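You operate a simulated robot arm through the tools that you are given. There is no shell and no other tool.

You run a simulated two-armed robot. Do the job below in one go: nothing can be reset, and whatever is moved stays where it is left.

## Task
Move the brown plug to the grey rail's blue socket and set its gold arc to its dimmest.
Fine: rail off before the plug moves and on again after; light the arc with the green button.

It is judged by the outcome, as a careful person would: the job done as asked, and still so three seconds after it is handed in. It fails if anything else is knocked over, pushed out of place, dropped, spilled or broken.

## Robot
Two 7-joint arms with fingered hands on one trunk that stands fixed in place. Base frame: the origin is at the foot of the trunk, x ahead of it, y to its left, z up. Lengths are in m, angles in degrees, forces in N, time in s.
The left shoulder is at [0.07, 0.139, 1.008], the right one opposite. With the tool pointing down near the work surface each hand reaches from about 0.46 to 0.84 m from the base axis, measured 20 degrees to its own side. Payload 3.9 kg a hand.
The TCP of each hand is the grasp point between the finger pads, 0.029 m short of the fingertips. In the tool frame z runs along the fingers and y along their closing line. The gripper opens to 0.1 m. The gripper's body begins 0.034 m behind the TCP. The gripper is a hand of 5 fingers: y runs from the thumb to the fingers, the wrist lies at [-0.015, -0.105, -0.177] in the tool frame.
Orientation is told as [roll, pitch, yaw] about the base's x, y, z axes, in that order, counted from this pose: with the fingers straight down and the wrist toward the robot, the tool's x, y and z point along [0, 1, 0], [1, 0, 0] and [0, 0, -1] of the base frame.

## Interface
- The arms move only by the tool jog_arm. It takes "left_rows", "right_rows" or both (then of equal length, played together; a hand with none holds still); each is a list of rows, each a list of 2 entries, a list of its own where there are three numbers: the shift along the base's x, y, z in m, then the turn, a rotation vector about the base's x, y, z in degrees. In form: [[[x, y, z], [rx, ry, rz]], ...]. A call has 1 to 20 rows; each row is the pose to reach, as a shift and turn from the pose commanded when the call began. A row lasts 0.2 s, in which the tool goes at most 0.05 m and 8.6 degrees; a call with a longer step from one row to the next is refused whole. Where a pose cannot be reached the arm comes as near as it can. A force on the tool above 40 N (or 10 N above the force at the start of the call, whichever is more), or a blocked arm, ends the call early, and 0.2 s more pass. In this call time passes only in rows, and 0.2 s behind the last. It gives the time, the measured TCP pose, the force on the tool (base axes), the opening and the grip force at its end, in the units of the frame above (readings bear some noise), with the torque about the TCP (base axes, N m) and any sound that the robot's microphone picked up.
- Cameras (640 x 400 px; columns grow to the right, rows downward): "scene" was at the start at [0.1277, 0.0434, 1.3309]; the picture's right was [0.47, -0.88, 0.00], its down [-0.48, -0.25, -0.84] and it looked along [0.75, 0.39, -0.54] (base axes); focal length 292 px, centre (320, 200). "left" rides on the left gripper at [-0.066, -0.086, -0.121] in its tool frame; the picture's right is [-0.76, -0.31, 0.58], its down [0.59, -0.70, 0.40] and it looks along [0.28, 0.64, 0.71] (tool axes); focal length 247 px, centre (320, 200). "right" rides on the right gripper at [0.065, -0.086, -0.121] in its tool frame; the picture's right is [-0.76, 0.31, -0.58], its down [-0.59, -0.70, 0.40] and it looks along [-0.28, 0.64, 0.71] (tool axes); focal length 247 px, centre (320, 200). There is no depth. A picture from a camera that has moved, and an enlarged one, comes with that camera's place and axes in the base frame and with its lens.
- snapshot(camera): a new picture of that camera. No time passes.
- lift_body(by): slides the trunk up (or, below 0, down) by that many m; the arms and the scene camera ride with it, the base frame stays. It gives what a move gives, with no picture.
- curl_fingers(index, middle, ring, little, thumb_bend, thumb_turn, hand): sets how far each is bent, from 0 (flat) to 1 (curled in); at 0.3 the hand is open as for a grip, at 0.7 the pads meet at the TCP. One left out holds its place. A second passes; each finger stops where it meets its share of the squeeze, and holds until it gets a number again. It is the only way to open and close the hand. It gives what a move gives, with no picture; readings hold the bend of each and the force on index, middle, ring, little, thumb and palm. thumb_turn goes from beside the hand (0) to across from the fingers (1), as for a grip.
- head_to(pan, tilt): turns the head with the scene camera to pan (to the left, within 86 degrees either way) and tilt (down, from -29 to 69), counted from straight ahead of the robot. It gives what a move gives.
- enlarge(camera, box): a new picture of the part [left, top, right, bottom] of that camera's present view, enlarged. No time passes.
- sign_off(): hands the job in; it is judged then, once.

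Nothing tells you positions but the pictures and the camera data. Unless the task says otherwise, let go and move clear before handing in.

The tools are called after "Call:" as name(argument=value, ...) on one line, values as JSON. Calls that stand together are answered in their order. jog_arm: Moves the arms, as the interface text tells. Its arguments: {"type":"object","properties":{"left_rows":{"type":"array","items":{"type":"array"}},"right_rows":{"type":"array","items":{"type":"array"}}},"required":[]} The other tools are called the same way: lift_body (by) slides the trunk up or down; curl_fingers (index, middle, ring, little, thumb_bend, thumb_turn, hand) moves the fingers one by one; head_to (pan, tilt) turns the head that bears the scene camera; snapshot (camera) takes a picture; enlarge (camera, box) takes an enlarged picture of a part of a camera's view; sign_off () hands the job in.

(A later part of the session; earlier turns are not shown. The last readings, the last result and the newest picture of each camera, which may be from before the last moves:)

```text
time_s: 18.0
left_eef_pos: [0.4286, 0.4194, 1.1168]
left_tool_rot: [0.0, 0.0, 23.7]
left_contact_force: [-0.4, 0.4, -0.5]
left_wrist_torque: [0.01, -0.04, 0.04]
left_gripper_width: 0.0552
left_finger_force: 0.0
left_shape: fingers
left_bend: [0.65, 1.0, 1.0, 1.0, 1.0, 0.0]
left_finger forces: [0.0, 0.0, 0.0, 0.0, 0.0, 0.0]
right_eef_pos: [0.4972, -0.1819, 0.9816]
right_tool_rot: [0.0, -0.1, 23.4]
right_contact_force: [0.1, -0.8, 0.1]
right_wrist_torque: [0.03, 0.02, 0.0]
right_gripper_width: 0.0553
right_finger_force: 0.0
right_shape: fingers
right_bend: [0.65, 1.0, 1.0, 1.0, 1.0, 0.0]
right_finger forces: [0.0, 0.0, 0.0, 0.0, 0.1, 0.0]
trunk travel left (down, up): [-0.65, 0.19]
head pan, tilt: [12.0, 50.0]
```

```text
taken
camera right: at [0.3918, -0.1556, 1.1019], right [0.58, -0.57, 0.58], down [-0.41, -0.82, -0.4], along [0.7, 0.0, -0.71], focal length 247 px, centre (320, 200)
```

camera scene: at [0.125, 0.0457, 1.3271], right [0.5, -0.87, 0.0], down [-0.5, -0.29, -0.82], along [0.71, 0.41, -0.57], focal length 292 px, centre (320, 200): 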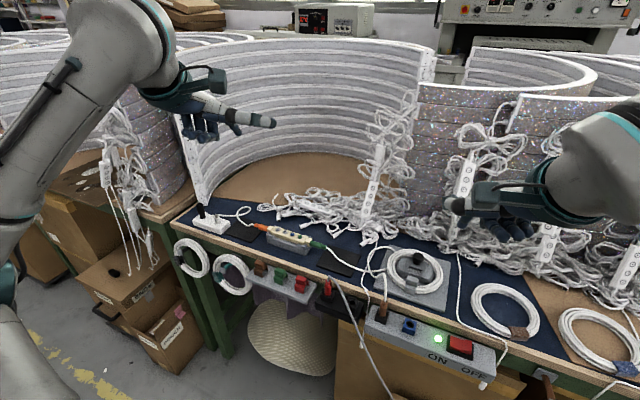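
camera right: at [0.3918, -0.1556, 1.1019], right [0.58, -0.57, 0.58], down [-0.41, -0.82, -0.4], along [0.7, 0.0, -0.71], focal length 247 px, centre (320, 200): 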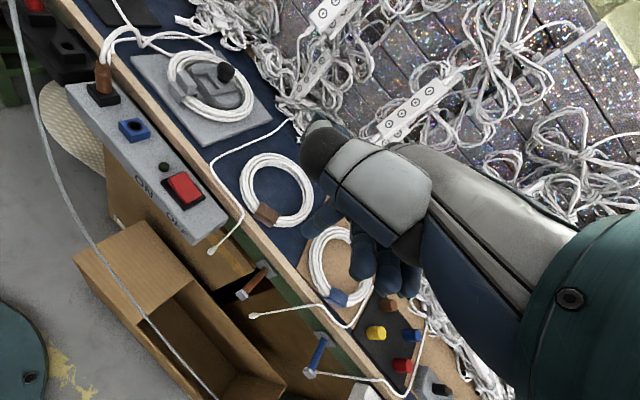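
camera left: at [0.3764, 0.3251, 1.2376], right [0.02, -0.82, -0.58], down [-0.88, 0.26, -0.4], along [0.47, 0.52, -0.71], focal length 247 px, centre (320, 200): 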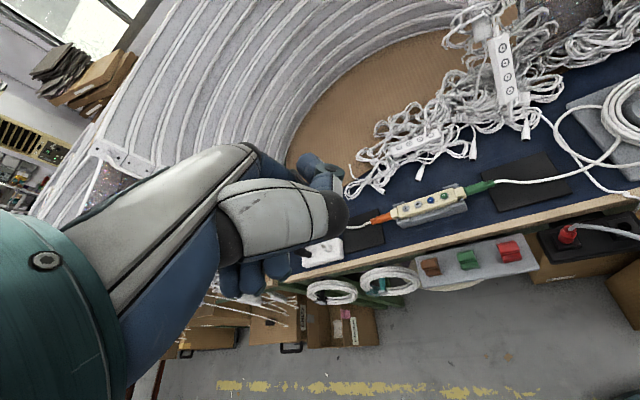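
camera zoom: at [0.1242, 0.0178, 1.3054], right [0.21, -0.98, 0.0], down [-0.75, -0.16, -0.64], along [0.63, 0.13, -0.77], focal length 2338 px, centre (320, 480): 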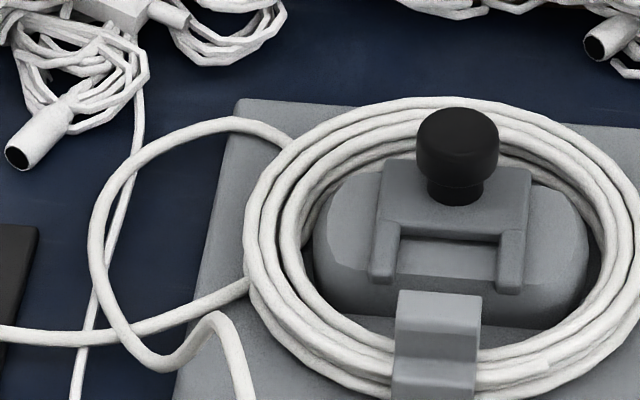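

The rail is off. The plug's cord leaves its top at about 45° toward the bench and slightly left, so I want the index side of the hand facing the cord. I'll open a right-hand pinch and measure the sockets more precisely.

Call:
curl_fingers(hand="right", index=0.48, middle=1, ring=1, little=1, thumb_bend=0.48, thumb_turn=1)

Call:
enlarge(camera="scene", box=[290, 170, 370, 220])

Call:
jog_arm(right_rows=[[[0, 0.03, 0.0], [0, 0, -6]], [[0, 0.06, 0.0], [0, 0, -12]], [[0, 0.09, 0.0], [0, 0, -18]], [[0, 0.12, 0.0], [0, 0, -24]], [[0, 0.15, 0.0], [0, 0, -30]], [[0, 0.18, 0.0], [0, 0, -36]], [[0, 0.21, 0.0], [0, 0, -42]], [[0, 0.24, 0.0], [0, 0, -48]], [[0, 0.26, 0.0], [0, 0, -53.6]]])

Call:
snapshot(camera="scene")

Call:
snapshot(camera="right")

```text
time_s: 19.0
left_eef_pos: [0.4283, 0.4176, 1.1156]
left_tool_rot: [0.0, 0.0, 23.6]
left_contact_force: [-0.2, -0.6, 0.2]
left_wrist_torque: [0.03, -0.02, 0.01]
left_gripper_width: 0.0552
left_finger_force: 0.0
left_shape: fingers
left_bend: [0.65, 1.0, 1.0, 1.0, 1.0, 0.0]
left_finger forces: [0.0, 0.1, 0.1, 0.0, 0.0, 0.0]
right_eef_pos: [0.4979, -0.1828, 0.9804]
right_tool_rot: [0.0, -0.2, 23.5]
right_contact_force: [-0.8, 0.1, -0.4]
right_wrist_torque: [-0.02, 0.01, -0.02]
right_gripper_width: 0.0544
right_finger_force: 0.0
right_shape: fingers
right_bend: [0.48, 1.0, 1.0, 1.0, 0.48, 1.0]
right_finger forces: [0.0, 0.0, 0.1, 0.1, 0.0, 0.0]
trunk travel left (down, up): [-0.65, 0.19]
head pan, tilt: [12.0, 50.0]
```

```text
8.00 times, centred on (330, 195) of scene
camera zoom: at [0.124, 0.0178, 1.3054], right [0.21, -0.98, 0.0], down [-0.75, -0.16, -0.64], along [0.63, 0.13, -0.77], focal length 2338 px, centre (240, 240)
```

zoom: 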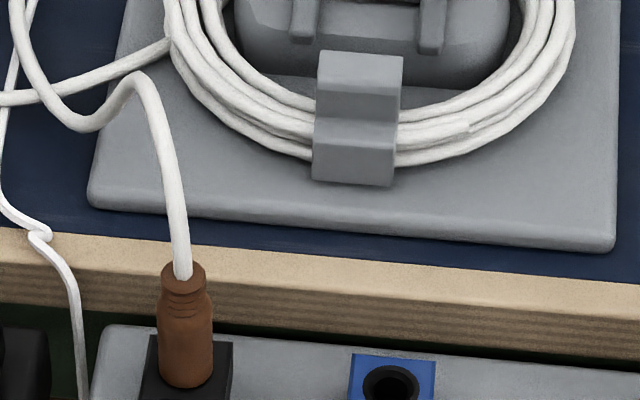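

```text
time_s: 21.0
left_eef_pos: [0.4279, 0.4195, 1.1172]
left_tool_rot: [0.0, -0.1, 23.7]
left_contact_force: [0.1, -0.5, 0.3]
left_wrist_torque: [-0.01, 0.0, 0.0]
left_gripper_width: 0.0553
left_finger_force: 0.1
left_shape: fingers
left_bend: [0.65, 1.0, 1.0, 1.0, 1.0, 0.0]
left_finger forces: [0.0, 0.1, 0.0, 0.0, 0.1, 0.0]
right_eef_pos: [0.4968, 0.0815, 0.9804]
right_tool_rot: [0.0, -0.1, -30.1]
right_contact_force: [0.9, 0.3, -0.7]
right_wrist_torque: [-0.01, 0.03, 0.0]
right_gripper_width: 0.0546
right_finger_force: 0.1
right_shape: fingers
right_bend: [0.48, 1.0, 1.0, 1.0, 0.48, 1.0]
right_finger forces: [0.0, 0.1, 0.1, 0.1, 0.0, 0.1]
trunk travel left (down, up): [-0.65, 0.19]
head pan, tilt: [12.0, 50.0]
```

```text
taken
camera scene: at [0.1241, 0.0188, 1.3054], right [0.21, -0.98, 0.0], down [-0.75, -0.16, -0.64], along [0.63, 0.13, -0.77], focal length 292 px, centre (320, 200)
```

scene: 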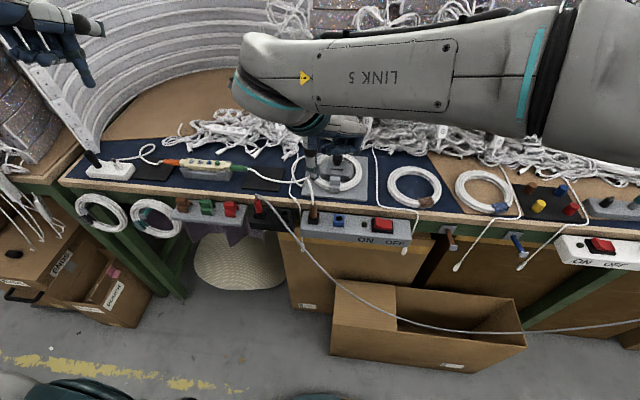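

```text
taken
camera right: at [0.4551, 0.1816, 1.101], right [-0.11, -0.81, 0.58], down [-0.9, -0.16, -0.4], along [0.41, -0.57, -0.71], focal length 247 px, centre (320, 200)
```

right: 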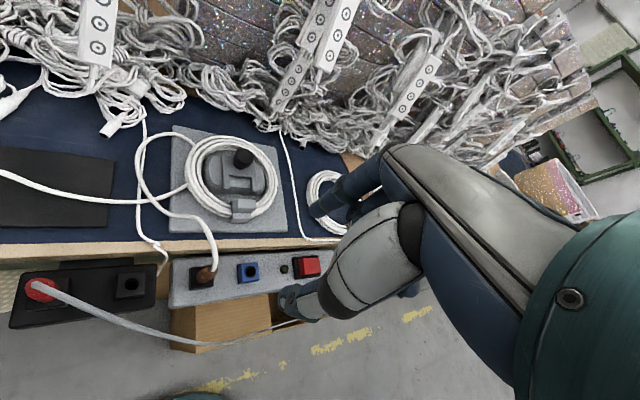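

Yaw −30 is well within reach, and this camera now looks steeply down on the rail. I'll zoom in to fix the plug and blue hole positions.

Call:
enlarge(camera="right", box=[160, 220, 340, 330])

Call:
enlarge(camera="scene", box=[290, 190, 370, 240])

```text
3.56 times, centred on (250, 275) of right
camera zoom: at [0.4551, 0.1816, 1.101], right [-0.11, -0.81, 0.58], down [-0.9, -0.16, -0.4], along [0.41, -0.57, -0.71], focal length 878 px, centre (569, -67)
```

zoom: 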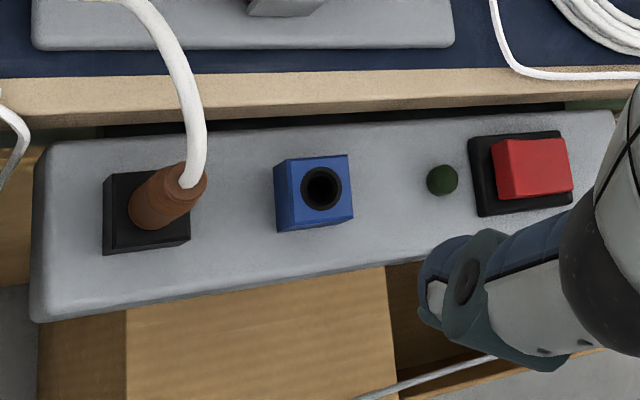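

```text
8.00 times, centred on (330, 215) of scene
camera zoom: at [0.1241, 0.0188, 1.3054], right [0.21, -0.98, 0.0], down [-0.75, -0.16, -0.64], along [0.63, 0.13, -0.77], focal length 2338 px, centre (240, 80)
```

zoom: 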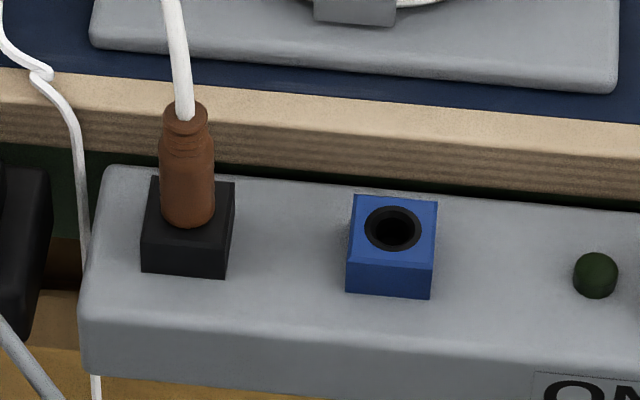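

Plug top is at [0.509, 0.115, 0.821], its socket at [0.511, 0.115, 0.773] and the blue hole at [0.516, 0.057, 0.773]. I'll bring the open pinch above the plug, down to just over its top, and check alignment.

Call:
jog_arm(right_rows=[[[0.006, 0.016, -0.02], [0, 0, 0]], [[0.0115, 0.031, -0.045], [0, 0, 0]], [[0.0115, 0.031, -0.07], [0, 0, 0]], [[0.0115, 0.031, -0.085], [0, 0, 0]]])

Call:
enlarge(camera="right", box=[160, 180, 400, 330])

Call:
enlarge(camera="scene", box=[260, 140, 380, 230])

Call:
snapshot(camera="left")

```text
time_s: 22.0
left_eef_pos: [0.4281, 0.4187, 1.116]
left_tool_rot: [0.0, 0.0, 23.8]
left_contact_force: [0.2, 0.0, 0.4]
left_wrist_torque: [0.0, -0.02, -0.01]
left_gripper_width: 0.0553
left_finger_force: 0.1
left_shape: fingers
left_bend: [0.65, 1.0, 1.0, 1.0, 1.0, 0.0]
left_finger forces: [0.0, 0.0, 0.0, 0.0, 0.0, 0.0]
right_eef_pos: [0.5069, 0.1112, 0.8954]
right_tool_rot: [-0.1, -0.1, -30.0]
right_contact_force: [0.4, -0.7, 0.0]
right_wrist_torque: [-0.03, -0.01, 0.01]
right_gripper_width: 0.0547
right_finger_force: 0.0
right_shape: fingers
right_bend: [0.48, 1.0, 1.0, 1.0, 0.48, 1.0]
right_finger forces: [0.0, 0.0, 0.1, 0.0, 0.0, 0.0]
trunk travel left (down, up): [-0.65, 0.19]
head pan, tilt: [12.0, 50.0]
```

```text
2.67 times, centred on (280, 255) of right
camera zoom: at [0.4659, 0.2122, 1.0166], right [-0.11, -0.81, 0.58], down [-0.9, -0.16, -0.4], along [0.42, -0.57, -0.71], focal length 659 px, centre (427, 53)
```

zoom: 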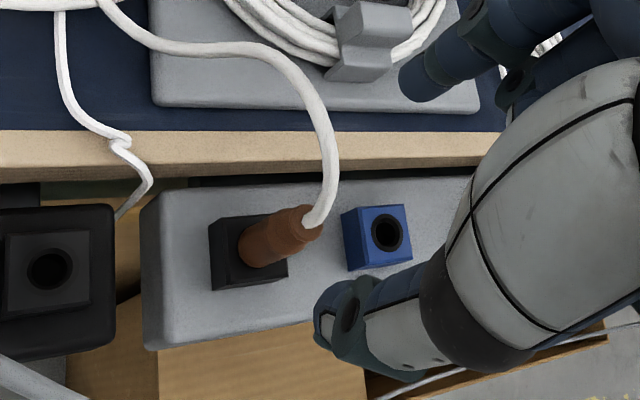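

```text
4.44 times, centred on (320, 185) of scene
camera zoom: at [0.1243, 0.018, 1.3054], right [0.21, -0.98, 0.0], down [-0.75, -0.16, -0.64], along [0.63, 0.13, -0.77], focal length 1299 px, centre (320, 267)
```

zoom: 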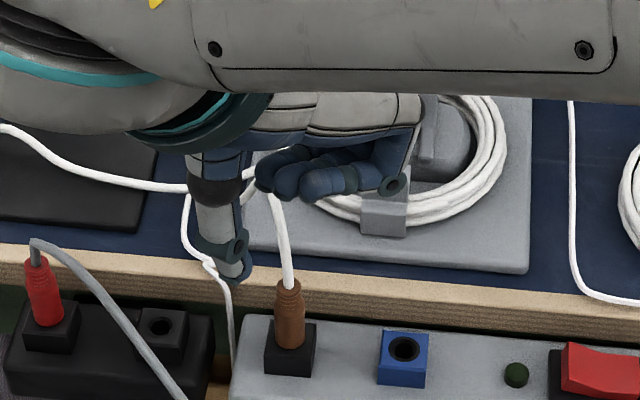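

```text
taken
camera left: at [0.3767, 0.3254, 1.2375], right [0.02, -0.82, -0.58], down [-0.88, 0.26, -0.4], along [0.47, 0.52, -0.71], focal length 247 px, centre (320, 200)
```

left: 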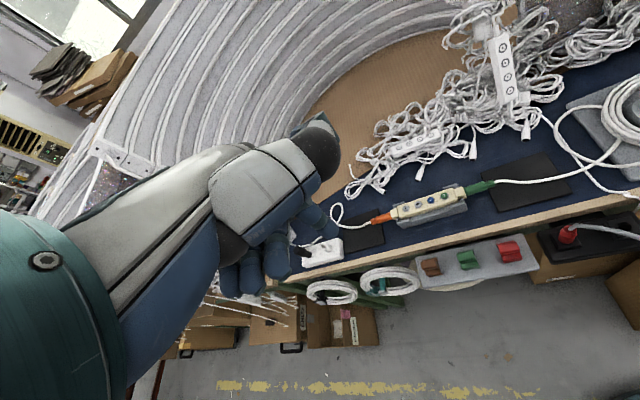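

The pinch brackets the plug well. I'll descend most of the way and look again before the final part.

Call:
jog_arm(right_rows=[[[0, 0, -0.02], [0, 0, 0]], [[0, 0, -0.04], [0, 0, 0]], [[0, 0, -0.055], [0, 0, 0]], [[0, 0, -0.065], [0, 0, 0]]])

Call:
enlarge(camera="right", box=[160, 180, 400, 330])

Call:
enlarge(camera="scene", box=[260, 150, 380, 240])

```text
time_s: 23.0
left_eef_pos: [0.4281, 0.4189, 1.1167]
left_tool_rot: [-0.1, 0.0, 23.6]
left_contact_force: [-1.1, 0.3, 0.3]
left_wrist_torque: [0.02, 0.02, 0.01]
left_gripper_width: 0.0551
left_finger_force: 0.1
left_shape: fingers
left_bend: [0.65, 1.0, 1.0, 1.0, 1.0, 0.0]
left_finger forces: [0.1, 0.0, 0.0, 0.1, 0.0, 0.1]
right_eef_pos: [0.5078, 0.1095, 0.8289]
right_tool_rot: [0.0, -0.1, -30.0]
right_contact_force: [0.7, 0.2, 0.1]
right_wrist_torque: [0.0, 0.0, 0.04]
right_gripper_width: 0.0547
right_finger_force: 0.0
right_shape: fingers
right_bend: [0.48, 1.0, 1.0, 1.0, 0.48, 1.0]
right_finger forces: [0.1, 0.0, 0.1, 0.0, 0.0, 0.0]
trunk travel left (down, up): [-0.65, 0.19]
head pan, tilt: [12.0, 50.0]
```

```text
2.67 times, centred on (280, 255) of right
camera zoom: at [0.4665, 0.2108, 0.9508], right [-0.11, -0.81, 0.58], down [-0.9, -0.16, -0.4], along [0.42, -0.57, -0.71], focal length 659 px, centre (427, 53)
```

zoom: 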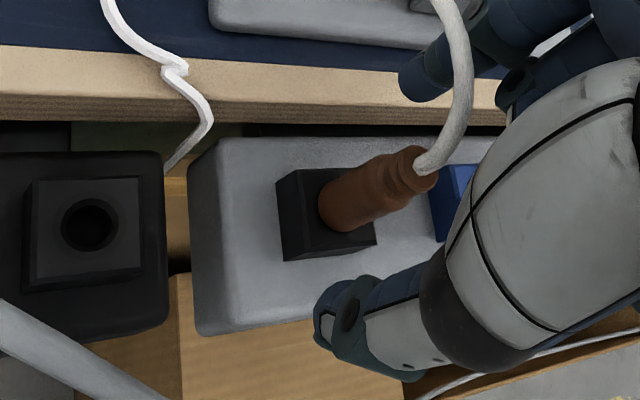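

```text
4.44 times, centred on (320, 195) of scene
camera zoom: at [0.1242, 0.0179, 1.3054], right [0.21, -0.98, 0.0], down [-0.75, -0.16, -0.64], along [0.63, 0.13, -0.77], focal length 1299 px, centre (320, 222)
```

zoom: 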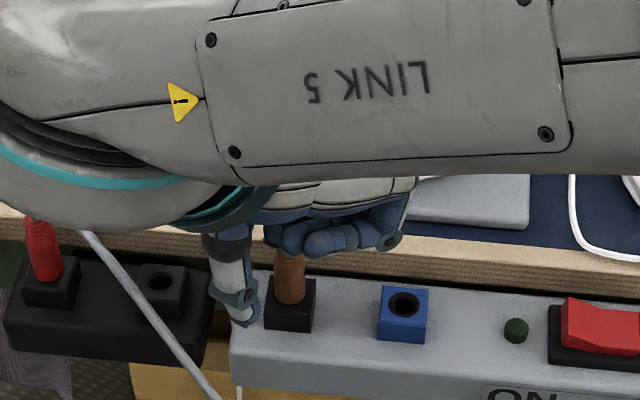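

The plug axis runs right between index and thumb. I'll go down the last 23 mm gently, keeping the fingertips just above the socket block.

Call:
jog_arm(right_rows=[[[0, 0.001, -0.007], [0, 0, 0]], [[0, 0.001, -0.014], [0, 0, 0]], [[0, 0.001, -0.019], [0, 0, 0]], [[0, 0.001, -0.023], [0, 0, 0]]])

Call:
enlarge(camera="right", box=[200, 180, 400, 330])

Call:
enlarge(camera="scene", box=[270, 180, 370, 240])

```text
time_s: 24.0
left_eef_pos: [0.4274, 0.4193, 1.1168]
left_tool_rot: [0.0, -0.1, 23.7]
left_contact_force: [0.2, -0.9, 0.0]
left_wrist_torque: [-0.02, -0.02, -0.03]
left_gripper_width: 0.0553
left_finger_force: 0.1
left_shape: fingers
left_bend: [0.65, 1.0, 1.0, 1.0, 1.0, 0.0]
left_finger forces: [0.0, 0.1, 0.1, 0.0, 0.0, 0.1]
right_eef_pos: [0.507, 0.1128, 0.8089]
right_tool_rot: [0.2, -0.2, -30.0]
right_contact_force: [-1.4, 0.2, 6.3]
right_wrist_torque: [-0.03, -0.25, 0.03]
right_gripper_width: 0.0548
right_finger_force: 3.8
right_shape: fingers
right_bend: [0.48, 1.0, 1.0, 1.0, 0.48, 1.0]
right_finger forces: [7.0, 0.0, 0.1, 0.0, 0.0, 0.0]
trunk travel left (down, up): [-0.65, 0.19]
head pan, tilt: [12.0, 50.0]
```

```text
2.67 times, centred on (300, 255) of right
camera zoom: at [0.465, 0.2125, 0.9295], right [-0.12, -0.81, 0.58], down [-0.9, -0.16, -0.4], along [0.42, -0.57, -0.71], focal length 659 px, centre (373, 53)
```

zoom: 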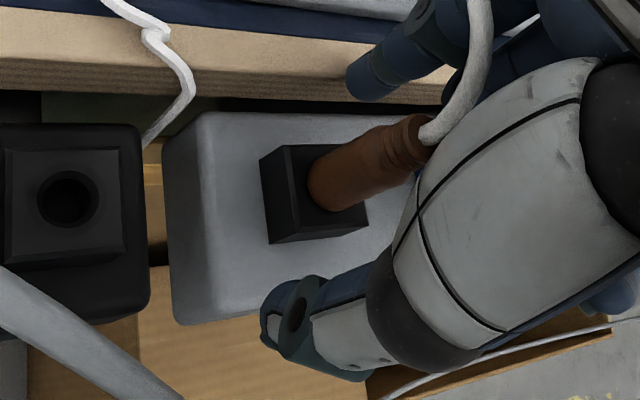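

```text
6.40 times, centred on (320, 210) of scene
camera zoom: at [0.1226, 0.0176, 1.3057], right [0.21, -0.98, 0.0], down [-0.75, -0.16, -0.64], along [0.63, 0.13, -0.77], focal length 1871 px, centre (320, 136)
```

zoom: 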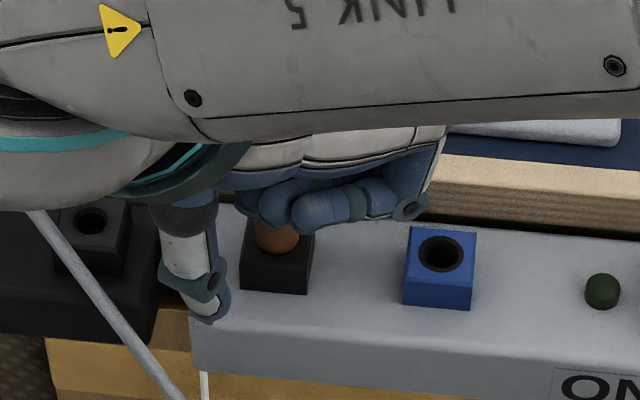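

The index fingertip is touching the bench's wooden edge lightly (7 N). I'll raise a few millimetres, narrow the pinch so the index clears the edge, then re-check.

Call:
jog_arm(right_rows=[[[0, 0, 0.004], [0, 0, 0]], [[0, 0, 0.008], [0, 0, 0]]])

Call:
curl_fingers(hand="right", index=0.58, thumb_bend=0.56)

Call:
enlarge(camera="right", box=[200, 180, 400, 330])

```text
time_s: 24.6
left_eef_pos: [0.4277, 0.4198, 1.1175]
left_tool_rot: [-0.1, 0.1, 23.7]
left_contact_force: [0.2, 0.4, -0.2]
left_wrist_torque: [-0.02, 0.0, -0.02]
left_gripper_width: 0.0552
left_finger_force: 0.1
left_shape: fingers
left_bend: [0.65, 1.0, 1.0, 1.0, 1.0, 0.0]
left_finger forces: [0.0, 0.0, 0.0, 0.1, 0.0, 0.0]
right_eef_pos: [0.5066, 0.1118, 0.8143]
right_tool_rot: [-0.1, -0.1, -30.1]
right_contact_force: [-0.5, 0.4, 0.8]
right_wrist_torque: [-0.01, -0.03, -0.05]
right_gripper_width: 0.0547
right_finger_force: 0.0
right_shape: fingers
right_bend: [0.48, 1.0, 1.0, 1.0, 0.48, 1.0]
right_finger forces: [0.0, 0.0, 0.0, 0.0, 0.0, 0.0]
trunk travel left (down, up): [-0.65, 0.19]
head pan, tilt: [12.0, 50.0]
```

```text
time_s: 25.6
left_eef_pos: [0.428, 0.4183, 1.117]
left_tool_rot: [0.0, 0.0, 23.7]
left_contact_force: [0.5, -0.3, 0.1]
left_wrist_torque: [0.01, -0.01, 0.02]
left_gripper_width: 0.055
left_finger_force: 0.0
left_shape: fingers
left_bend: [0.65, 1.0, 1.0, 1.0, 1.0, 0.0]
left_finger forces: [0.1, 0.1, 0.1, 0.0, 0.0, 0.1]
right_eef_pos: [0.5085, 0.111, 0.8149]
right_tool_rot: [0.0, -0.1, -30.0]
right_contact_force: [-0.6, -0.6, 0.3]
right_wrist_torque: [-0.01, 0.01, -0.02]
right_gripper_width: 0.0343
right_finger_force: 0.1
right_shape: fingers
right_bend: [0.57, 1.0, 1.0, 1.0, 0.56, 1.0]
right_finger forces: [0.0, 0.1, 0.0, 0.0, 0.1, 0.0]
trunk travel left (down, up): [-0.65, 0.19]
head pan, tilt: [12.0, 50.0]
```

```text
2.67 times, centred on (300, 255) of right
camera zoom: at [0.4656, 0.2121, 0.9359], right [-0.11, -0.81, 0.58], down [-0.9, -0.16, -0.4], along [0.42, -0.57, -0.71], focal length 659 px, centre (373, 53)
```

zoom: 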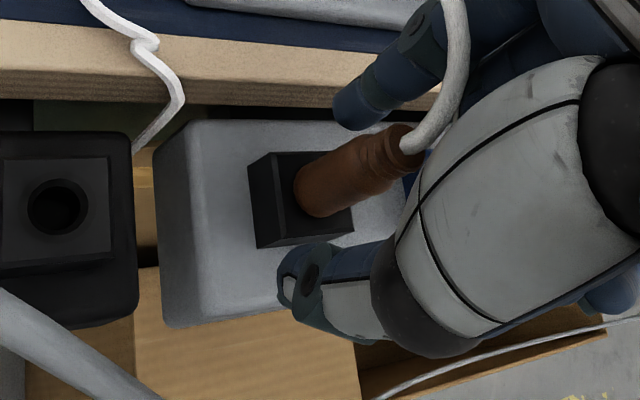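

Clear of the bench edge now, with the plug between index and thumb. I'll lower 7 mm and close the pinch.

Call:
jog_arm(right_rows=[[[0, 0, -0.004], [0, 0, 0]], [[0, 0, -0.007], [0, 0, 0]]])

Call:
curl_fingers(hand="right", index=0.68, thumb_bend=0.68)

Call:
enlarge(camera="right", box=[200, 180, 400, 330])

Call:
enlarge(camera="scene", box=[270, 180, 370, 240])

```text
time_s: 26.2
left_eef_pos: [0.4279, 0.4184, 1.1158]
left_tool_rot: [-0.1, 0.0, 23.6]
left_contact_force: [-0.7, -0.2, 0.1]
left_wrist_torque: [-0.03, 0.01, -0.02]
left_gripper_width: 0.0552
left_finger_force: 0.0
left_shape: fingers
left_bend: [0.65, 1.0, 1.0, 1.0, 1.0, 0.0]
left_finger forces: [0.0, 0.0, 0.1, 0.1, 0.0, 0.0]
right_eef_pos: [0.5072, 0.1125, 0.8081]
right_tool_rot: [0.0, 0.0, -29.9]
right_contact_force: [0.3, -0.1, 0.3]
right_wrist_torque: [0.02, -0.01, -0.01]
right_gripper_width: 0.0344
right_finger_force: 0.1
right_shape: fingers
right_bend: [0.57, 1.0, 1.0, 1.0, 0.56, 1.0]
right_finger forces: [0.0, 0.1, 0.0, 0.0, 0.0, 0.0]
trunk travel left (down, up): [-0.65, 0.19]
head pan, tilt: [12.0, 50.0]
```

```text
time_s: 27.2
left_eef_pos: [0.428, 0.4192, 1.1158]
left_tool_rot: [0.0, 0.0, 23.8]
left_contact_force: [-0.3, 0.4, -0.3]
left_wrist_torque: [-0.03, 0.01, -0.01]
left_gripper_width: 0.0552
left_finger_force: 0.1
left_shape: fingers
left_bend: [0.65, 1.0, 1.0, 1.0, 1.0, 0.0]
left_finger forces: [0.0, 0.0, 0.1, 0.1, 0.0, 0.0]
right_eef_pos: [0.5079, 0.112, 0.8071]
right_tool_rot: [0.0, -0.1, -30.0]
right_contact_force: [1.5, 0.1, 0.1]
right_wrist_torque: [0.0, -0.03, 0.04]
right_gripper_width: 0.0129
right_finger_force: 1.9
right_shape: fingers
right_bend: [0.65, 1.0, 1.0, 1.0, 0.67, 1.0]
right_finger forces: [3.1, 0.0, 0.0, 0.1, 1.6, 0.0]
trunk travel left (down, up): [-0.65, 0.19]
head pan, tilt: [12.0, 50.0]
```

```text
2.67 times, centred on (300, 255) of right
camera zoom: at [0.4656, 0.2127, 0.9291], right [-0.11, -0.81, 0.58], down [-0.9, -0.16, -0.4], along [0.41, -0.57, -0.71], focal length 659 px, centre (373, 53)
```

zoom: 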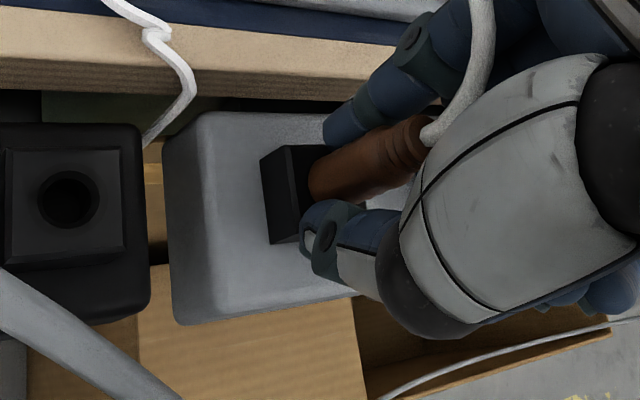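

```text
6.40 times, centred on (320, 210) of scene
camera zoom: at [0.1243, 0.0177, 1.3054], right [0.21, -0.98, 0.0], down [-0.75, -0.16, -0.64], along [0.63, 0.13, -0.77], focal length 1871 px, centre (320, 136)
```

zoom: 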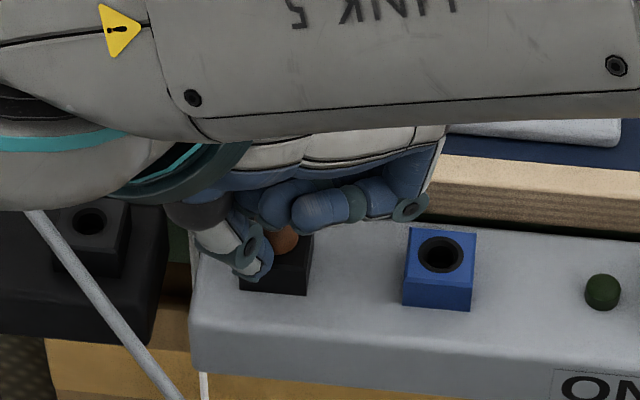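

The pads touch the plug. I'll squeeze firmly before pulling.

Call:
curl_fingers(hand="right", index=0.9, thumb_bend=0.9)

Call:
enlarge(camera="right", box=[200, 180, 400, 330])

```text
time_s: 28.2
left_eef_pos: [0.4268, 0.4189, 1.1158]
left_tool_rot: [-0.1, -0.2, 23.7]
left_contact_force: [-1.1, 0.8, 0.8]
left_wrist_torque: [0.03, -0.01, 0.0]
left_gripper_width: 0.0556
left_finger_force: 0.1
left_shape: fingers
left_bend: [0.65, 1.0, 1.0, 1.0, 1.0, 0.0]
left_finger forces: [0.0, 0.0, 0.1, 0.0, 0.0, 0.1]
right_eef_pos: [0.5055, 0.113, 0.807]
right_tool_rot: [0.1, -0.1, -29.9]
right_contact_force: [-14.0, 3.8, -7.2]
right_wrist_torque: [0.06, 0.28, -0.02]
right_gripper_width: 0.0098
right_finger_force: 12.9
right_shape: fingers
right_bend: [0.73, 1.0, 1.0, 1.0, 0.65, 1.0]
right_finger forces: [5.6, 0.0, 0.0, 0.0, 21.0, 0.0]
trunk travel left (down, up): [-0.65, 0.19]
head pan, tilt: [12.0, 50.0]
```

```text
2.67 times, centred on (300, 255) of right
camera zoom: at [0.4636, 0.2135, 0.929], right [-0.11, -0.81, 0.58], down [-0.9, -0.16, -0.4], along [0.41, -0.57, -0.71], focal length 659 px, centre (373, 53)
```

zoom: 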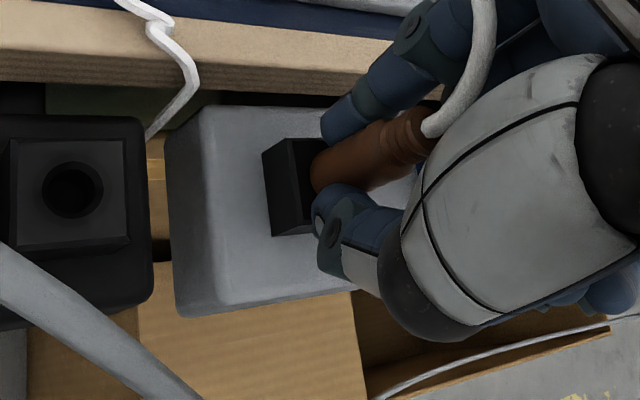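

The index squeeze is capped at about 5.6 N and the thumb's is far stronger, so the thumb should act as a fixed stop. I'll ease the thumb to balance the pinch and then try a gentle upward pull.

Call:
curl_fingers(hand="right", index=0.9, thumb_bend=0.68)

```text
time_s: 29.2
left_eef_pos: [0.4283, 0.4177, 1.1163]
left_tool_rot: [0.0, 0.0, 23.7]
left_contact_force: [0.5, 0.6, -0.7]
left_wrist_torque: [0.0, -0.02, 0.01]
left_gripper_width: 0.0551
left_finger_force: 0.1
left_shape: fingers
left_bend: [0.65, 1.0, 1.0, 1.0, 1.0, 0.0]
left_finger forces: [0.0, 0.0, 0.0, 0.0, 0.0, 0.0]
right_eef_pos: [0.5084, 0.1128, 0.8079]
right_tool_rot: [0.2, -0.3, -30.1]
right_contact_force: [10.0, -0.2, 5.0]
right_wrist_torque: [0.05, -0.22, 0.03]
right_gripper_width: 0.0106
right_finger_force: 7.0
right_shape: fingers
right_bend: [0.76, 1.0, 1.0, 1.0, 0.67, 1.0]
right_finger forces: [11.9, 0.0, 0.1, 0.0, 2.1, 0.1]
trunk travel left (down, up): [-0.65, 0.19]
head pan, tilt: [12.0, 50.0]
```

Call:
curl_fingers(hand="right", index=0.9, thumb_bend=0.76)

Call:
enlarge(camera="right", box=[200, 180, 400, 330])

```text
time_s: 30.2
left_eef_pos: [0.4277, 0.4186, 1.1166]
left_tool_rot: [0.0, 0.1, 23.7]
left_contact_force: [-0.1, 0.5, 0.5]
left_wrist_torque: [0.0, 0.02, 0.02]
left_gripper_width: 0.0553
left_finger_force: 0.0
left_shape: fingers
left_bend: [0.65, 1.0, 1.0, 1.0, 1.0, 0.0]
left_finger forces: [0.0, 0.1, 0.0, 0.0, 0.0, 0.1]
right_eef_pos: [0.5075, 0.113, 0.8082]
right_tool_rot: [0.0, -0.2, -29.9]
right_contact_force: [5.1, 2.9, 7.3]
right_wrist_torque: [0.04, -0.14, 0.0]
right_gripper_width: 0.01
right_finger_force: 10.6
right_shape: fingers
right_bend: [0.76, 1.0, 1.0, 1.0, 0.66, 1.0]
right_finger forces: [12.8, 0.0, 0.0, 0.0, 8.3, 0.0]
trunk travel left (down, up): [-0.65, 0.19]
head pan, tilt: [12.0, 50.0]
```

```text
2.67 times, centred on (300, 255) of right
camera zoom: at [0.4652, 0.2131, 0.9293], right [-0.11, -0.81, 0.58], down [-0.9, -0.16, -0.4], along [0.42, -0.57, -0.71], focal length 659 px, centre (373, 53)
```

zoom: 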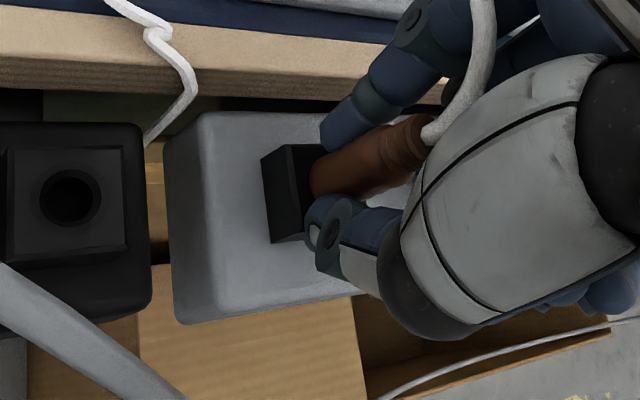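

The pinch is now balanced, with index about 13 N and thumb about 8 N. I'll pull straight up in small steps.

Call:
jog_arm(right_rows=[[[0, 0, 0.003], [0, 0, 0]], [[0, 0, 0.006], [0, 0, 0]], [[0, 0, 0.009], [0, 0, 0]], [[0, 0, 0.012], [0, 0, 0]]])

Call:
enlarge(camera="right", box=[200, 180, 400, 330])

```text
time_s: 31.2
left_eef_pos: [0.4284, 0.42, 1.1169]
left_tool_rot: [0.0, -0.1, 23.7]
left_contact_force: [-0.2, -0.3, -0.6]
left_wrist_torque: [0.03, 0.0, 0.0]
left_gripper_width: 0.0554
left_finger_force: 0.0
left_shape: fingers
left_bend: [0.65, 1.0, 1.0, 1.0, 1.0, 0.0]
left_finger forces: [0.0, 0.0, 0.1, 0.0, 0.1, 0.1]
right_eef_pos: [0.5065, 0.1105, 0.8215]
right_tool_rot: [0.1, -0.1, -30.1]
right_contact_force: [0.2, -0.1, -0.4]
right_wrist_torque: [-0.01, 0.01, 0.01]
right_gripper_width: 0.0091
right_finger_force: 7.8
right_shape: fingers
right_bend: [0.76, 1.0, 1.0, 1.0, 0.66, 1.0]
right_finger forces: [8.2, 0.0, 0.0, 0.0, 7.9, 0.0]
trunk travel left (down, up): [-0.65, 0.19]
head pan, tilt: [12.0, 50.0]
```

```text
2.67 times, centred on (300, 255) of right
camera zoom: at [0.4655, 0.2119, 0.9417], right [-0.11, -0.81, 0.58], down [-0.9, -0.16, -0.4], along [0.41, -0.57, -0.71], focal length 659 px, centre (373, 53)
```

zoom: 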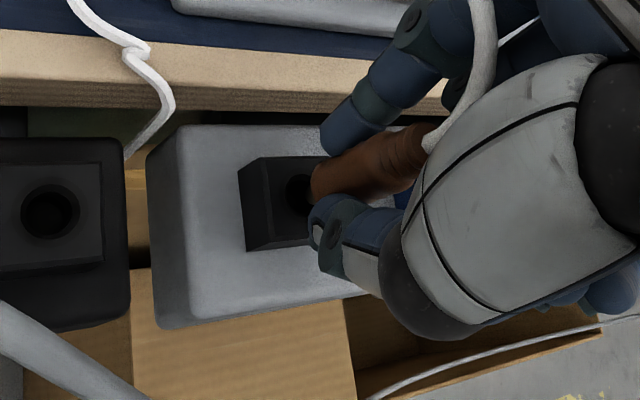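

The plug came free with the hand and both pads still hold it at about 8 N. I'll lift it further and check how it hangs.

Call:
jog_arm(right_rows=[[[0, 0, 0.008], [0, 0, 0]], [[0, 0, 0.016], [0, 0, 0]], [[0, 0, 0.024], [0, 0, 0]]])

Call:
enlarge(camera="right", box=[200, 180, 400, 330])

Call:
enlarge(camera="scene", box=[270, 170, 370, 240])

```text
time_s: 32.0
left_eef_pos: [0.4293, 0.4179, 1.1165]
left_tool_rot: [0.0, -0.1, 23.8]
left_contact_force: [0.2, -0.8, 0.5]
left_wrist_torque: [-0.01, 0.01, -0.03]
left_gripper_width: 0.0549
left_finger_force: 0.2
left_shape: fingers
left_bend: [0.65, 1.0, 1.0, 1.0, 1.0, 0.0]
left_finger forces: [0.1, 0.0, 0.1, 0.0, 0.1, 0.0]
right_eef_pos: [0.5069, 0.1123, 0.8446]
right_tool_rot: [0.1, 0.0, -30.0]
right_contact_force: [-0.6, -0.1, 0.1]
right_wrist_torque: [0.01, -0.02, -0.02]
right_gripper_width: 0.0089
right_finger_force: 7.8
right_shape: fingers
right_bend: [0.76, 1.0, 1.0, 1.0, 0.66, 1.0]
right_finger forces: [8.3, 0.0, 0.0, 0.0, 7.8, 0.1]
trunk travel left (down, up): [-0.65, 0.19]
head pan, tilt: [12.0, 50.0]
```

```text
2.67 times, centred on (300, 255) of right
camera zoom: at [0.4656, 0.2125, 0.9655], right [-0.11, -0.81, 0.58], down [-0.9, -0.16, -0.4], along [0.41, -0.57, -0.71], focal length 659 px, centre (373, 53)
```

zoom: 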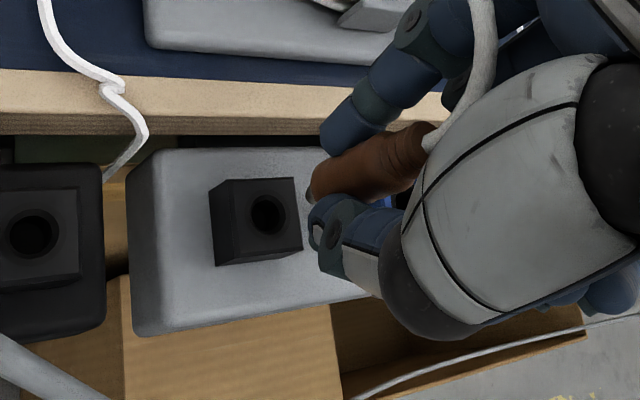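

```text
5.71 times, centred on (320, 205) of scene
camera zoom: at [0.124, 0.0178, 1.3054], right [0.21, -0.98, 0.0], down [-0.75, -0.16, -0.64], along [0.63, 0.13, -0.77], focal length 1670 px, centre (320, 171)
```

zoom: 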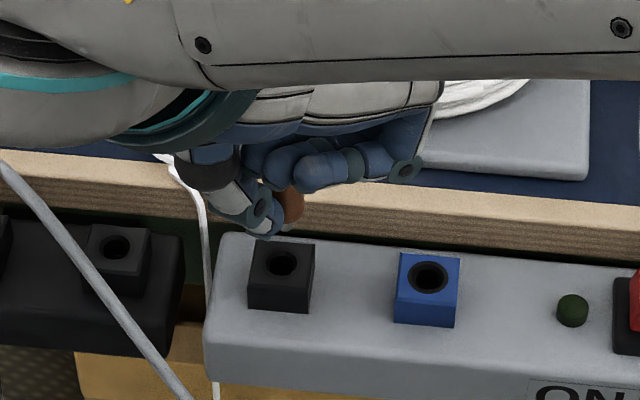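

The plug hangs straight in the pinch with its pin below. Both holes are now visible, so I'll measure the offset between them at high zoom.

Call:
enlarge(camera="scene", box=[300, 205, 350, 236])

Call:
enlarge(camera="right", box=[270, 210, 350, 270])

Call:
snapshot(camera="scene")

```text
12.80 times, centred on (325, 220) of scene
camera zoom: at [0.124, 0.0178, 1.3054], right [0.21, -0.98, 0.0], down [-0.75, -0.16, -0.64], along [0.63, 0.13, -0.77], focal length 3741 px, centre (256, -62)
```

zoom: 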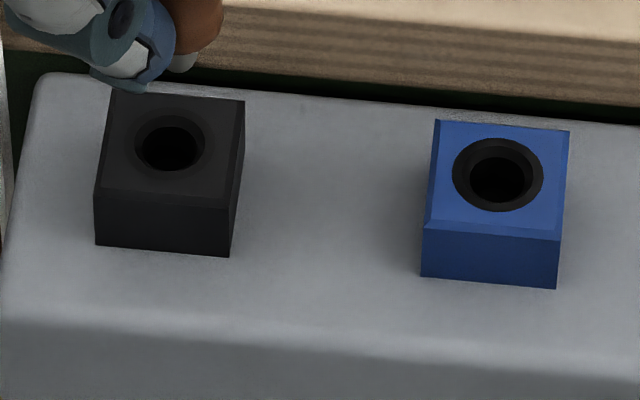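

```text
6.67 times, centred on (310, 240) of right
camera zoom: at [0.4656, 0.2125, 0.9655], right [-0.11, -0.81, 0.58], down [-0.9, -0.16, -0.4], along [0.41, -0.57, -0.71], focal length 1646 px, centre (387, -67)
```

zoom: 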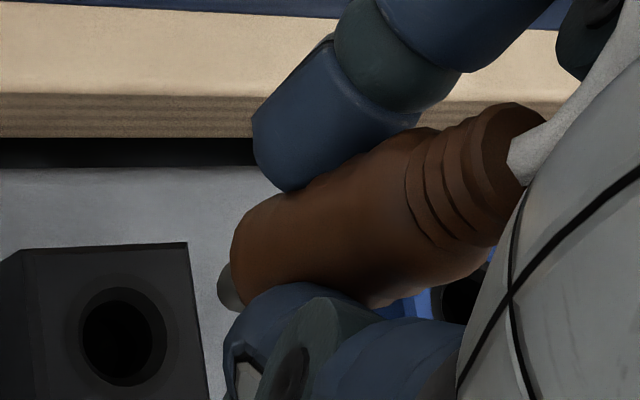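

```text
taken
camera scene: at [0.124, 0.0178, 1.3054], right [0.21, -0.98, 0.0], down [-0.75, -0.16, -0.64], along [0.63, 0.13, -0.77], focal length 292 px, centre (320, 200)
```

scene: 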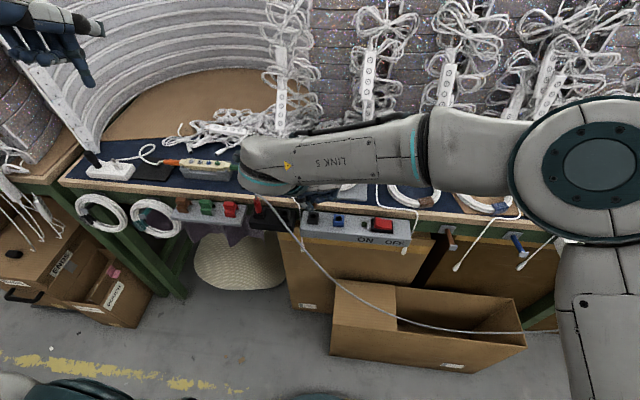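

The offset from the black hole to the blue hole is about (+0.005, −0.058). I'll carry the plug across at this height and re-check alignment over the blue hole.

Call:
jog_arm(right_rows=[[[0.001, -0.015, 0], [0, 0, 0]], [[0.0025, -0.03, 0], [0, 0, 0]], [[0.004, -0.045, 0], [0, 0, 0]], [[0.005, -0.058, 0], [0, 0, 0]]])

Call:
enlarge(camera="scene", box=[310, 190, 370, 236])

Call:
enlarge(camera="right", box=[200, 190, 360, 300])

Call:
snapshot(camera="right")

```text
time_s: 33.0
left_eef_pos: [0.4282, 0.4185, 1.1164]
left_tool_rot: [-0.1, 0.0, 23.7]
left_contact_force: [0.5, -0.1, -0.9]
left_wrist_torque: [0.0, 0.0, 0.0]
left_gripper_width: 0.0552
left_finger_force: 0.0
left_shape: fingers
left_bend: [0.65, 1.0, 1.0, 1.0, 1.0, 0.0]
left_finger forces: [0.0, 0.1, 0.0, 0.1, 0.0, 0.1]
right_eef_pos: [0.5127, 0.0534, 0.8443]
right_tool_rot: [0.1, -0.1, -30.0]
right_contact_force: [-0.9, 0.7, -0.9]
right_wrist_torque: [0.0, 0.02, -0.02]
right_gripper_width: 0.0091
right_finger_force: 7.7
right_shape: fingers
right_bend: [0.76, 1.0, 1.0, 1.0, 0.66, 1.0]
right_finger forces: [8.2, 0.1, 0.1, 0.1, 7.8, 0.1]
trunk travel left (down, up): [-0.65, 0.19]
head pan, tilt: [12.0, 50.0]
```

```text
8.70 times, centred on (340, 213) of scene
camera zoom: at [0.124, 0.0175, 1.3054], right [0.21, -0.98, 0.0], down [-0.75, -0.16, -0.64], along [0.63, 0.13, -0.77], focal length 2542 px, centre (146, 87)
```

zoom: 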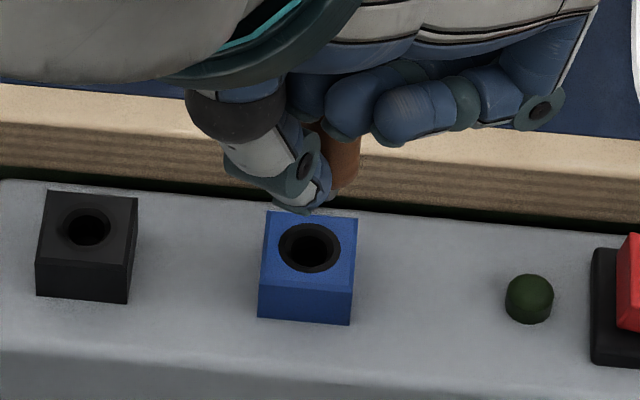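

```text
3.64 times, centred on (280, 245) of right
camera zoom: at [0.4709, 0.1539, 0.9652], right [-0.11, -0.81, 0.58], down [-0.9, -0.16, -0.4], along [0.41, -0.57, -0.71], focal length 898 px, centre (466, 36)
```

zoom: 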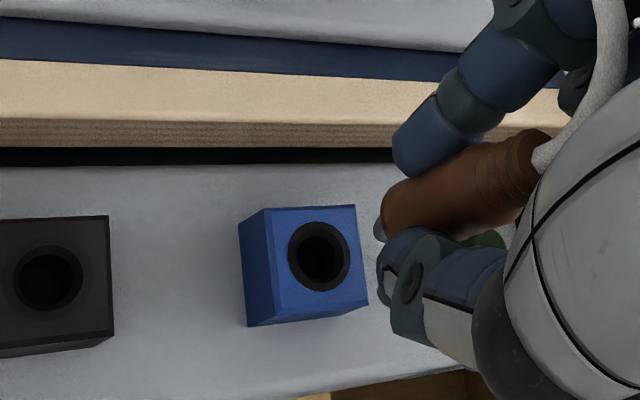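

```text
taken
camera right: at [0.4709, 0.1539, 0.9652], right [-0.11, -0.81, 0.58], down [-0.9, -0.16, -0.4], along [0.41, -0.57, -0.71], focal length 247 px, centre (320, 200)
```

right: 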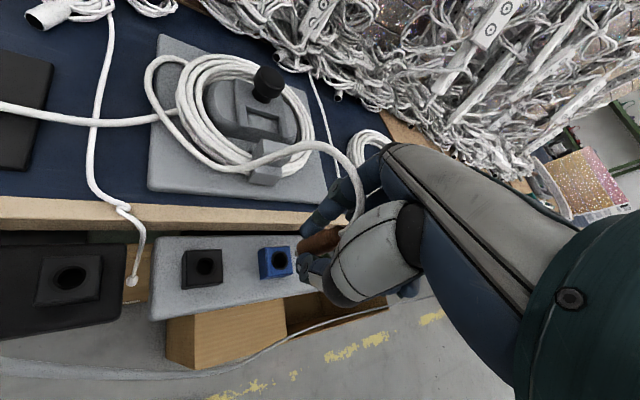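

The hole sits almost where the black one did in the camera, about 1–1.5 mm off. I'll correct by +1.5 mm in y, lower until the pin is just above the hole, and compare again.

Call:
jog_arm(right_rows=[[[0, 0.0015, -0.006], [0, 0, 0]], [[0, 0.0015, -0.013], [0, 0, 0]], [[0, 0.0015, -0.018], [0, 0, 0]]])

Call:
enlarge(camera="right", box=[250, 200, 350, 270])

Call:
enlarge(camera="scene", box=[315, 200, 365, 235])

```text
time_s: 33.8
left_eef_pos: [0.4286, 0.4185, 1.1165]
left_tool_rot: [0.0, 0.0, 23.8]
left_contact_force: [-0.5, 0.8, -0.3]
left_wrist_torque: [0.0, 0.02, -0.01]
left_gripper_width: 0.0553
left_finger_force: 0.1
left_shape: fingers
left_bend: [0.65, 1.0, 1.0, 1.0, 1.0, 0.0]
left_finger forces: [0.0, 0.1, 0.0, 0.0, 0.1, 0.0]
right_eef_pos: [0.5125, 0.0552, 0.8255]
right_tool_rot: [0.0, -0.1, -30.0]
right_contact_force: [0.6, 0.0, 0.1]
right_wrist_torque: [0.02, -0.02, 0.0]
right_gripper_width: 0.009
right_finger_force: 7.6
right_shape: fingers
right_bend: [0.76, 1.0, 1.0, 1.0, 0.66, 1.0]
right_finger forces: [8.2, 0.1, 0.0, 0.0, 7.8, 0.1]
trunk travel left (down, up): [-0.65, 0.19]
head pan, tilt: [12.0, 50.0]
```

```text
5.71 times, centred on (300, 235) of right
camera zoom: at [0.4714, 0.1551, 0.947], right [-0.11, -0.81, 0.58], down [-0.9, -0.16, -0.4], along [0.41, -0.57, -0.71], focal length 1411 px, centre (434, 0)
```

zoom: 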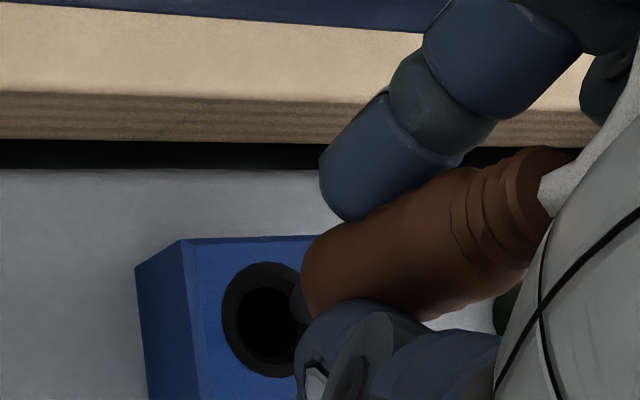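

```text
11.43 times, centred on (340, 218) of scene
camera zoom: at [0.1241, 0.0178, 1.3054], right [0.21, -0.98, 0.0], down [-0.75, -0.16, -0.64], along [0.63, 0.13, -0.77], focal length 3340 px, centre (91, 0)
```

zoom: 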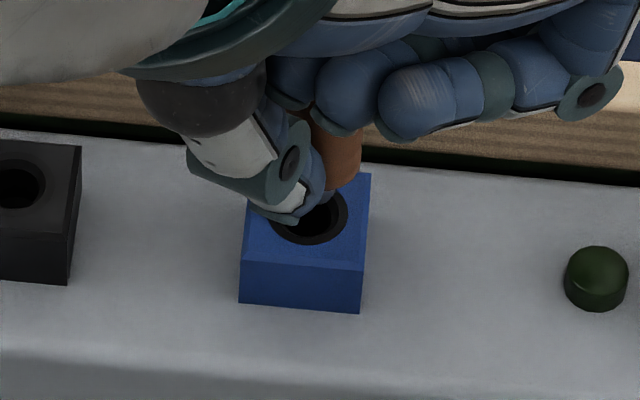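

The pin is nearly over the hole. I'll zoom in closer to see the last millimetre.

Call:
enlarge(camera="right", box=[285, 235, 325, 265])

Call:
enlarge(camera="scene", box=[330, 208, 350, 222])

```text
13.33 times, centred on (305, 250) of right
camera zoom: at [0.4714, 0.1551, 0.947], right [-0.11, -0.81, 0.58], down [-0.9, -0.16, -0.4], along [0.41, -0.57, -0.71], focal length 3293 px, centre (520, -467)
```

zoom: 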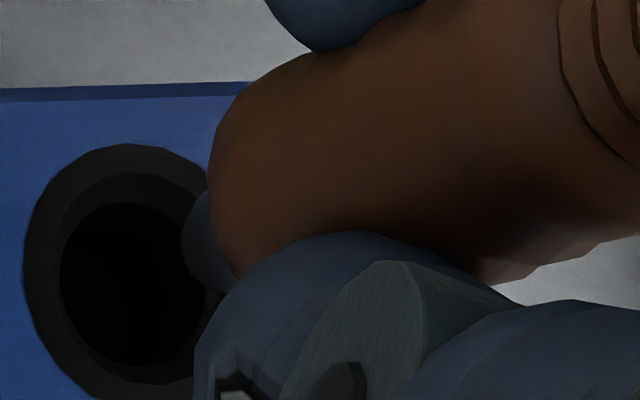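

```text
16.00 times, centred on (340, 215) of scene
camera zoom: at [0.1241, 0.0178, 1.3054], right [0.21, -0.98, 0.0], down [-0.75, -0.16, -0.64], along [0.63, 0.13, -0.77], focal length 4676 px, centre (0, -40)
```

zoom: 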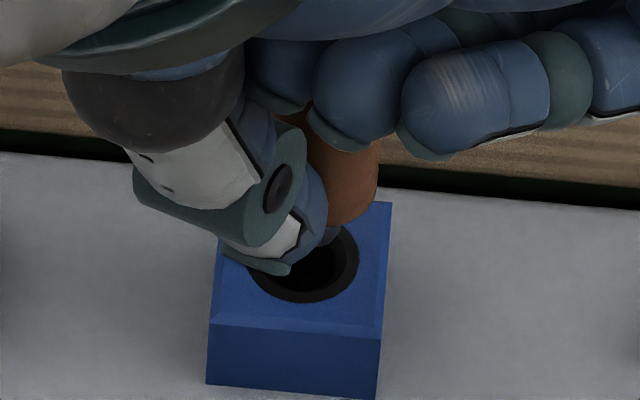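

The pin appears about 0.7 mm too far forward and 1.8 mm too far right. I'll correct that and lower in small steps to feel the insertion.

Call:
jog_arm(right_rows=[[[-0.0007, 0.0018, 0], [0, 0, 0]], [[-0.0007, 0.0018, -0.003], [0, 0, 0]], [[-0.0007, 0.0018, -0.006], [0, 0, 0]], [[-0.0007, 0.0018, -0.009], [0, 0, 0]]])

Call:
enlarge(camera="right", box=[270, 220, 340, 270])

Call:
enlarge(camera="scene", box=[325, 205, 355, 226])

```text
time_s: 34.8
left_eef_pos: [0.4281, 0.4193, 1.116]
left_tool_rot: [0.0, 0.1, 23.7]
left_contact_force: [-0.1, -0.5, 0.4]
left_wrist_torque: [0.01, 0.0, -0.03]
left_gripper_width: 0.0554
left_finger_force: 0.0
left_shape: fingers
left_bend: [0.65, 1.0, 1.0, 1.0, 1.0, 0.0]
left_finger forces: [0.0, 0.1, 0.1, 0.1, 0.1, 0.1]
right_eef_pos: [0.5117, 0.0567, 0.8174]
right_tool_rot: [0.0, -0.1, -30.0]
right_contact_force: [-0.2, 0.0, 0.2]
right_wrist_torque: [-0.02, -0.04, 0.01]
right_gripper_width: 0.009
right_finger_force: 7.9
right_shape: fingers
right_bend: [0.76, 1.0, 1.0, 1.0, 0.66, 1.0]
right_finger forces: [8.3, 0.0, 0.0, 0.0, 7.6, 0.0]
trunk travel left (down, up): [-0.65, 0.19]
head pan, tilt: [12.0, 50.0]
```

```text
8.00 times, centred on (305, 245) of right
camera zoom: at [0.4694, 0.1574, 0.9386], right [-0.11, -0.81, 0.58], down [-0.9, -0.16, -0.4], along [0.42, -0.57, -0.71], focal length 1976 px, centre (440, -160)
```

zoom: 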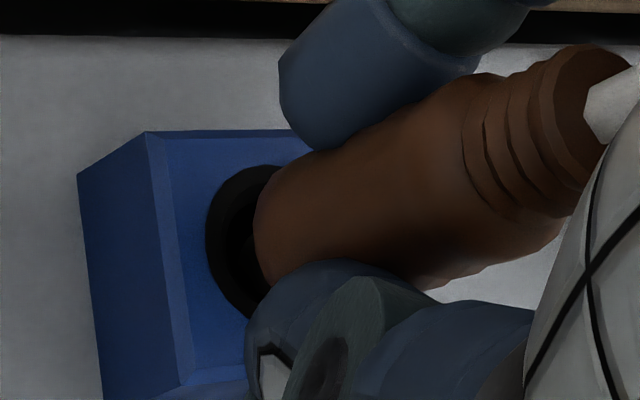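

```text
16.00 times, centred on (340, 216) of scene
camera zoom: at [0.1242, 0.0178, 1.3054], right [0.21, -0.98, 0.0], down [-0.75, -0.16, -0.64], along [0.63, 0.13, -0.77], focal length 4676 px, centre (0, -48)
```

zoom: 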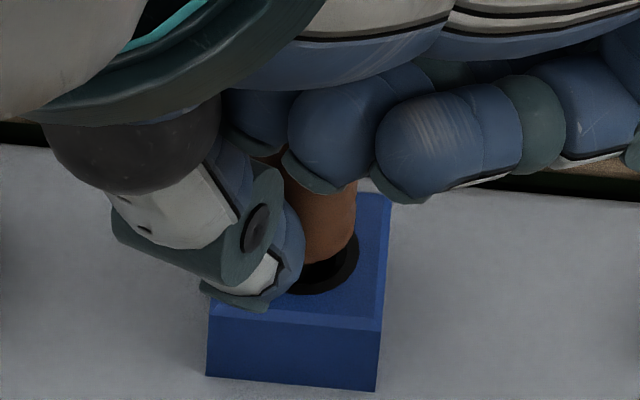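

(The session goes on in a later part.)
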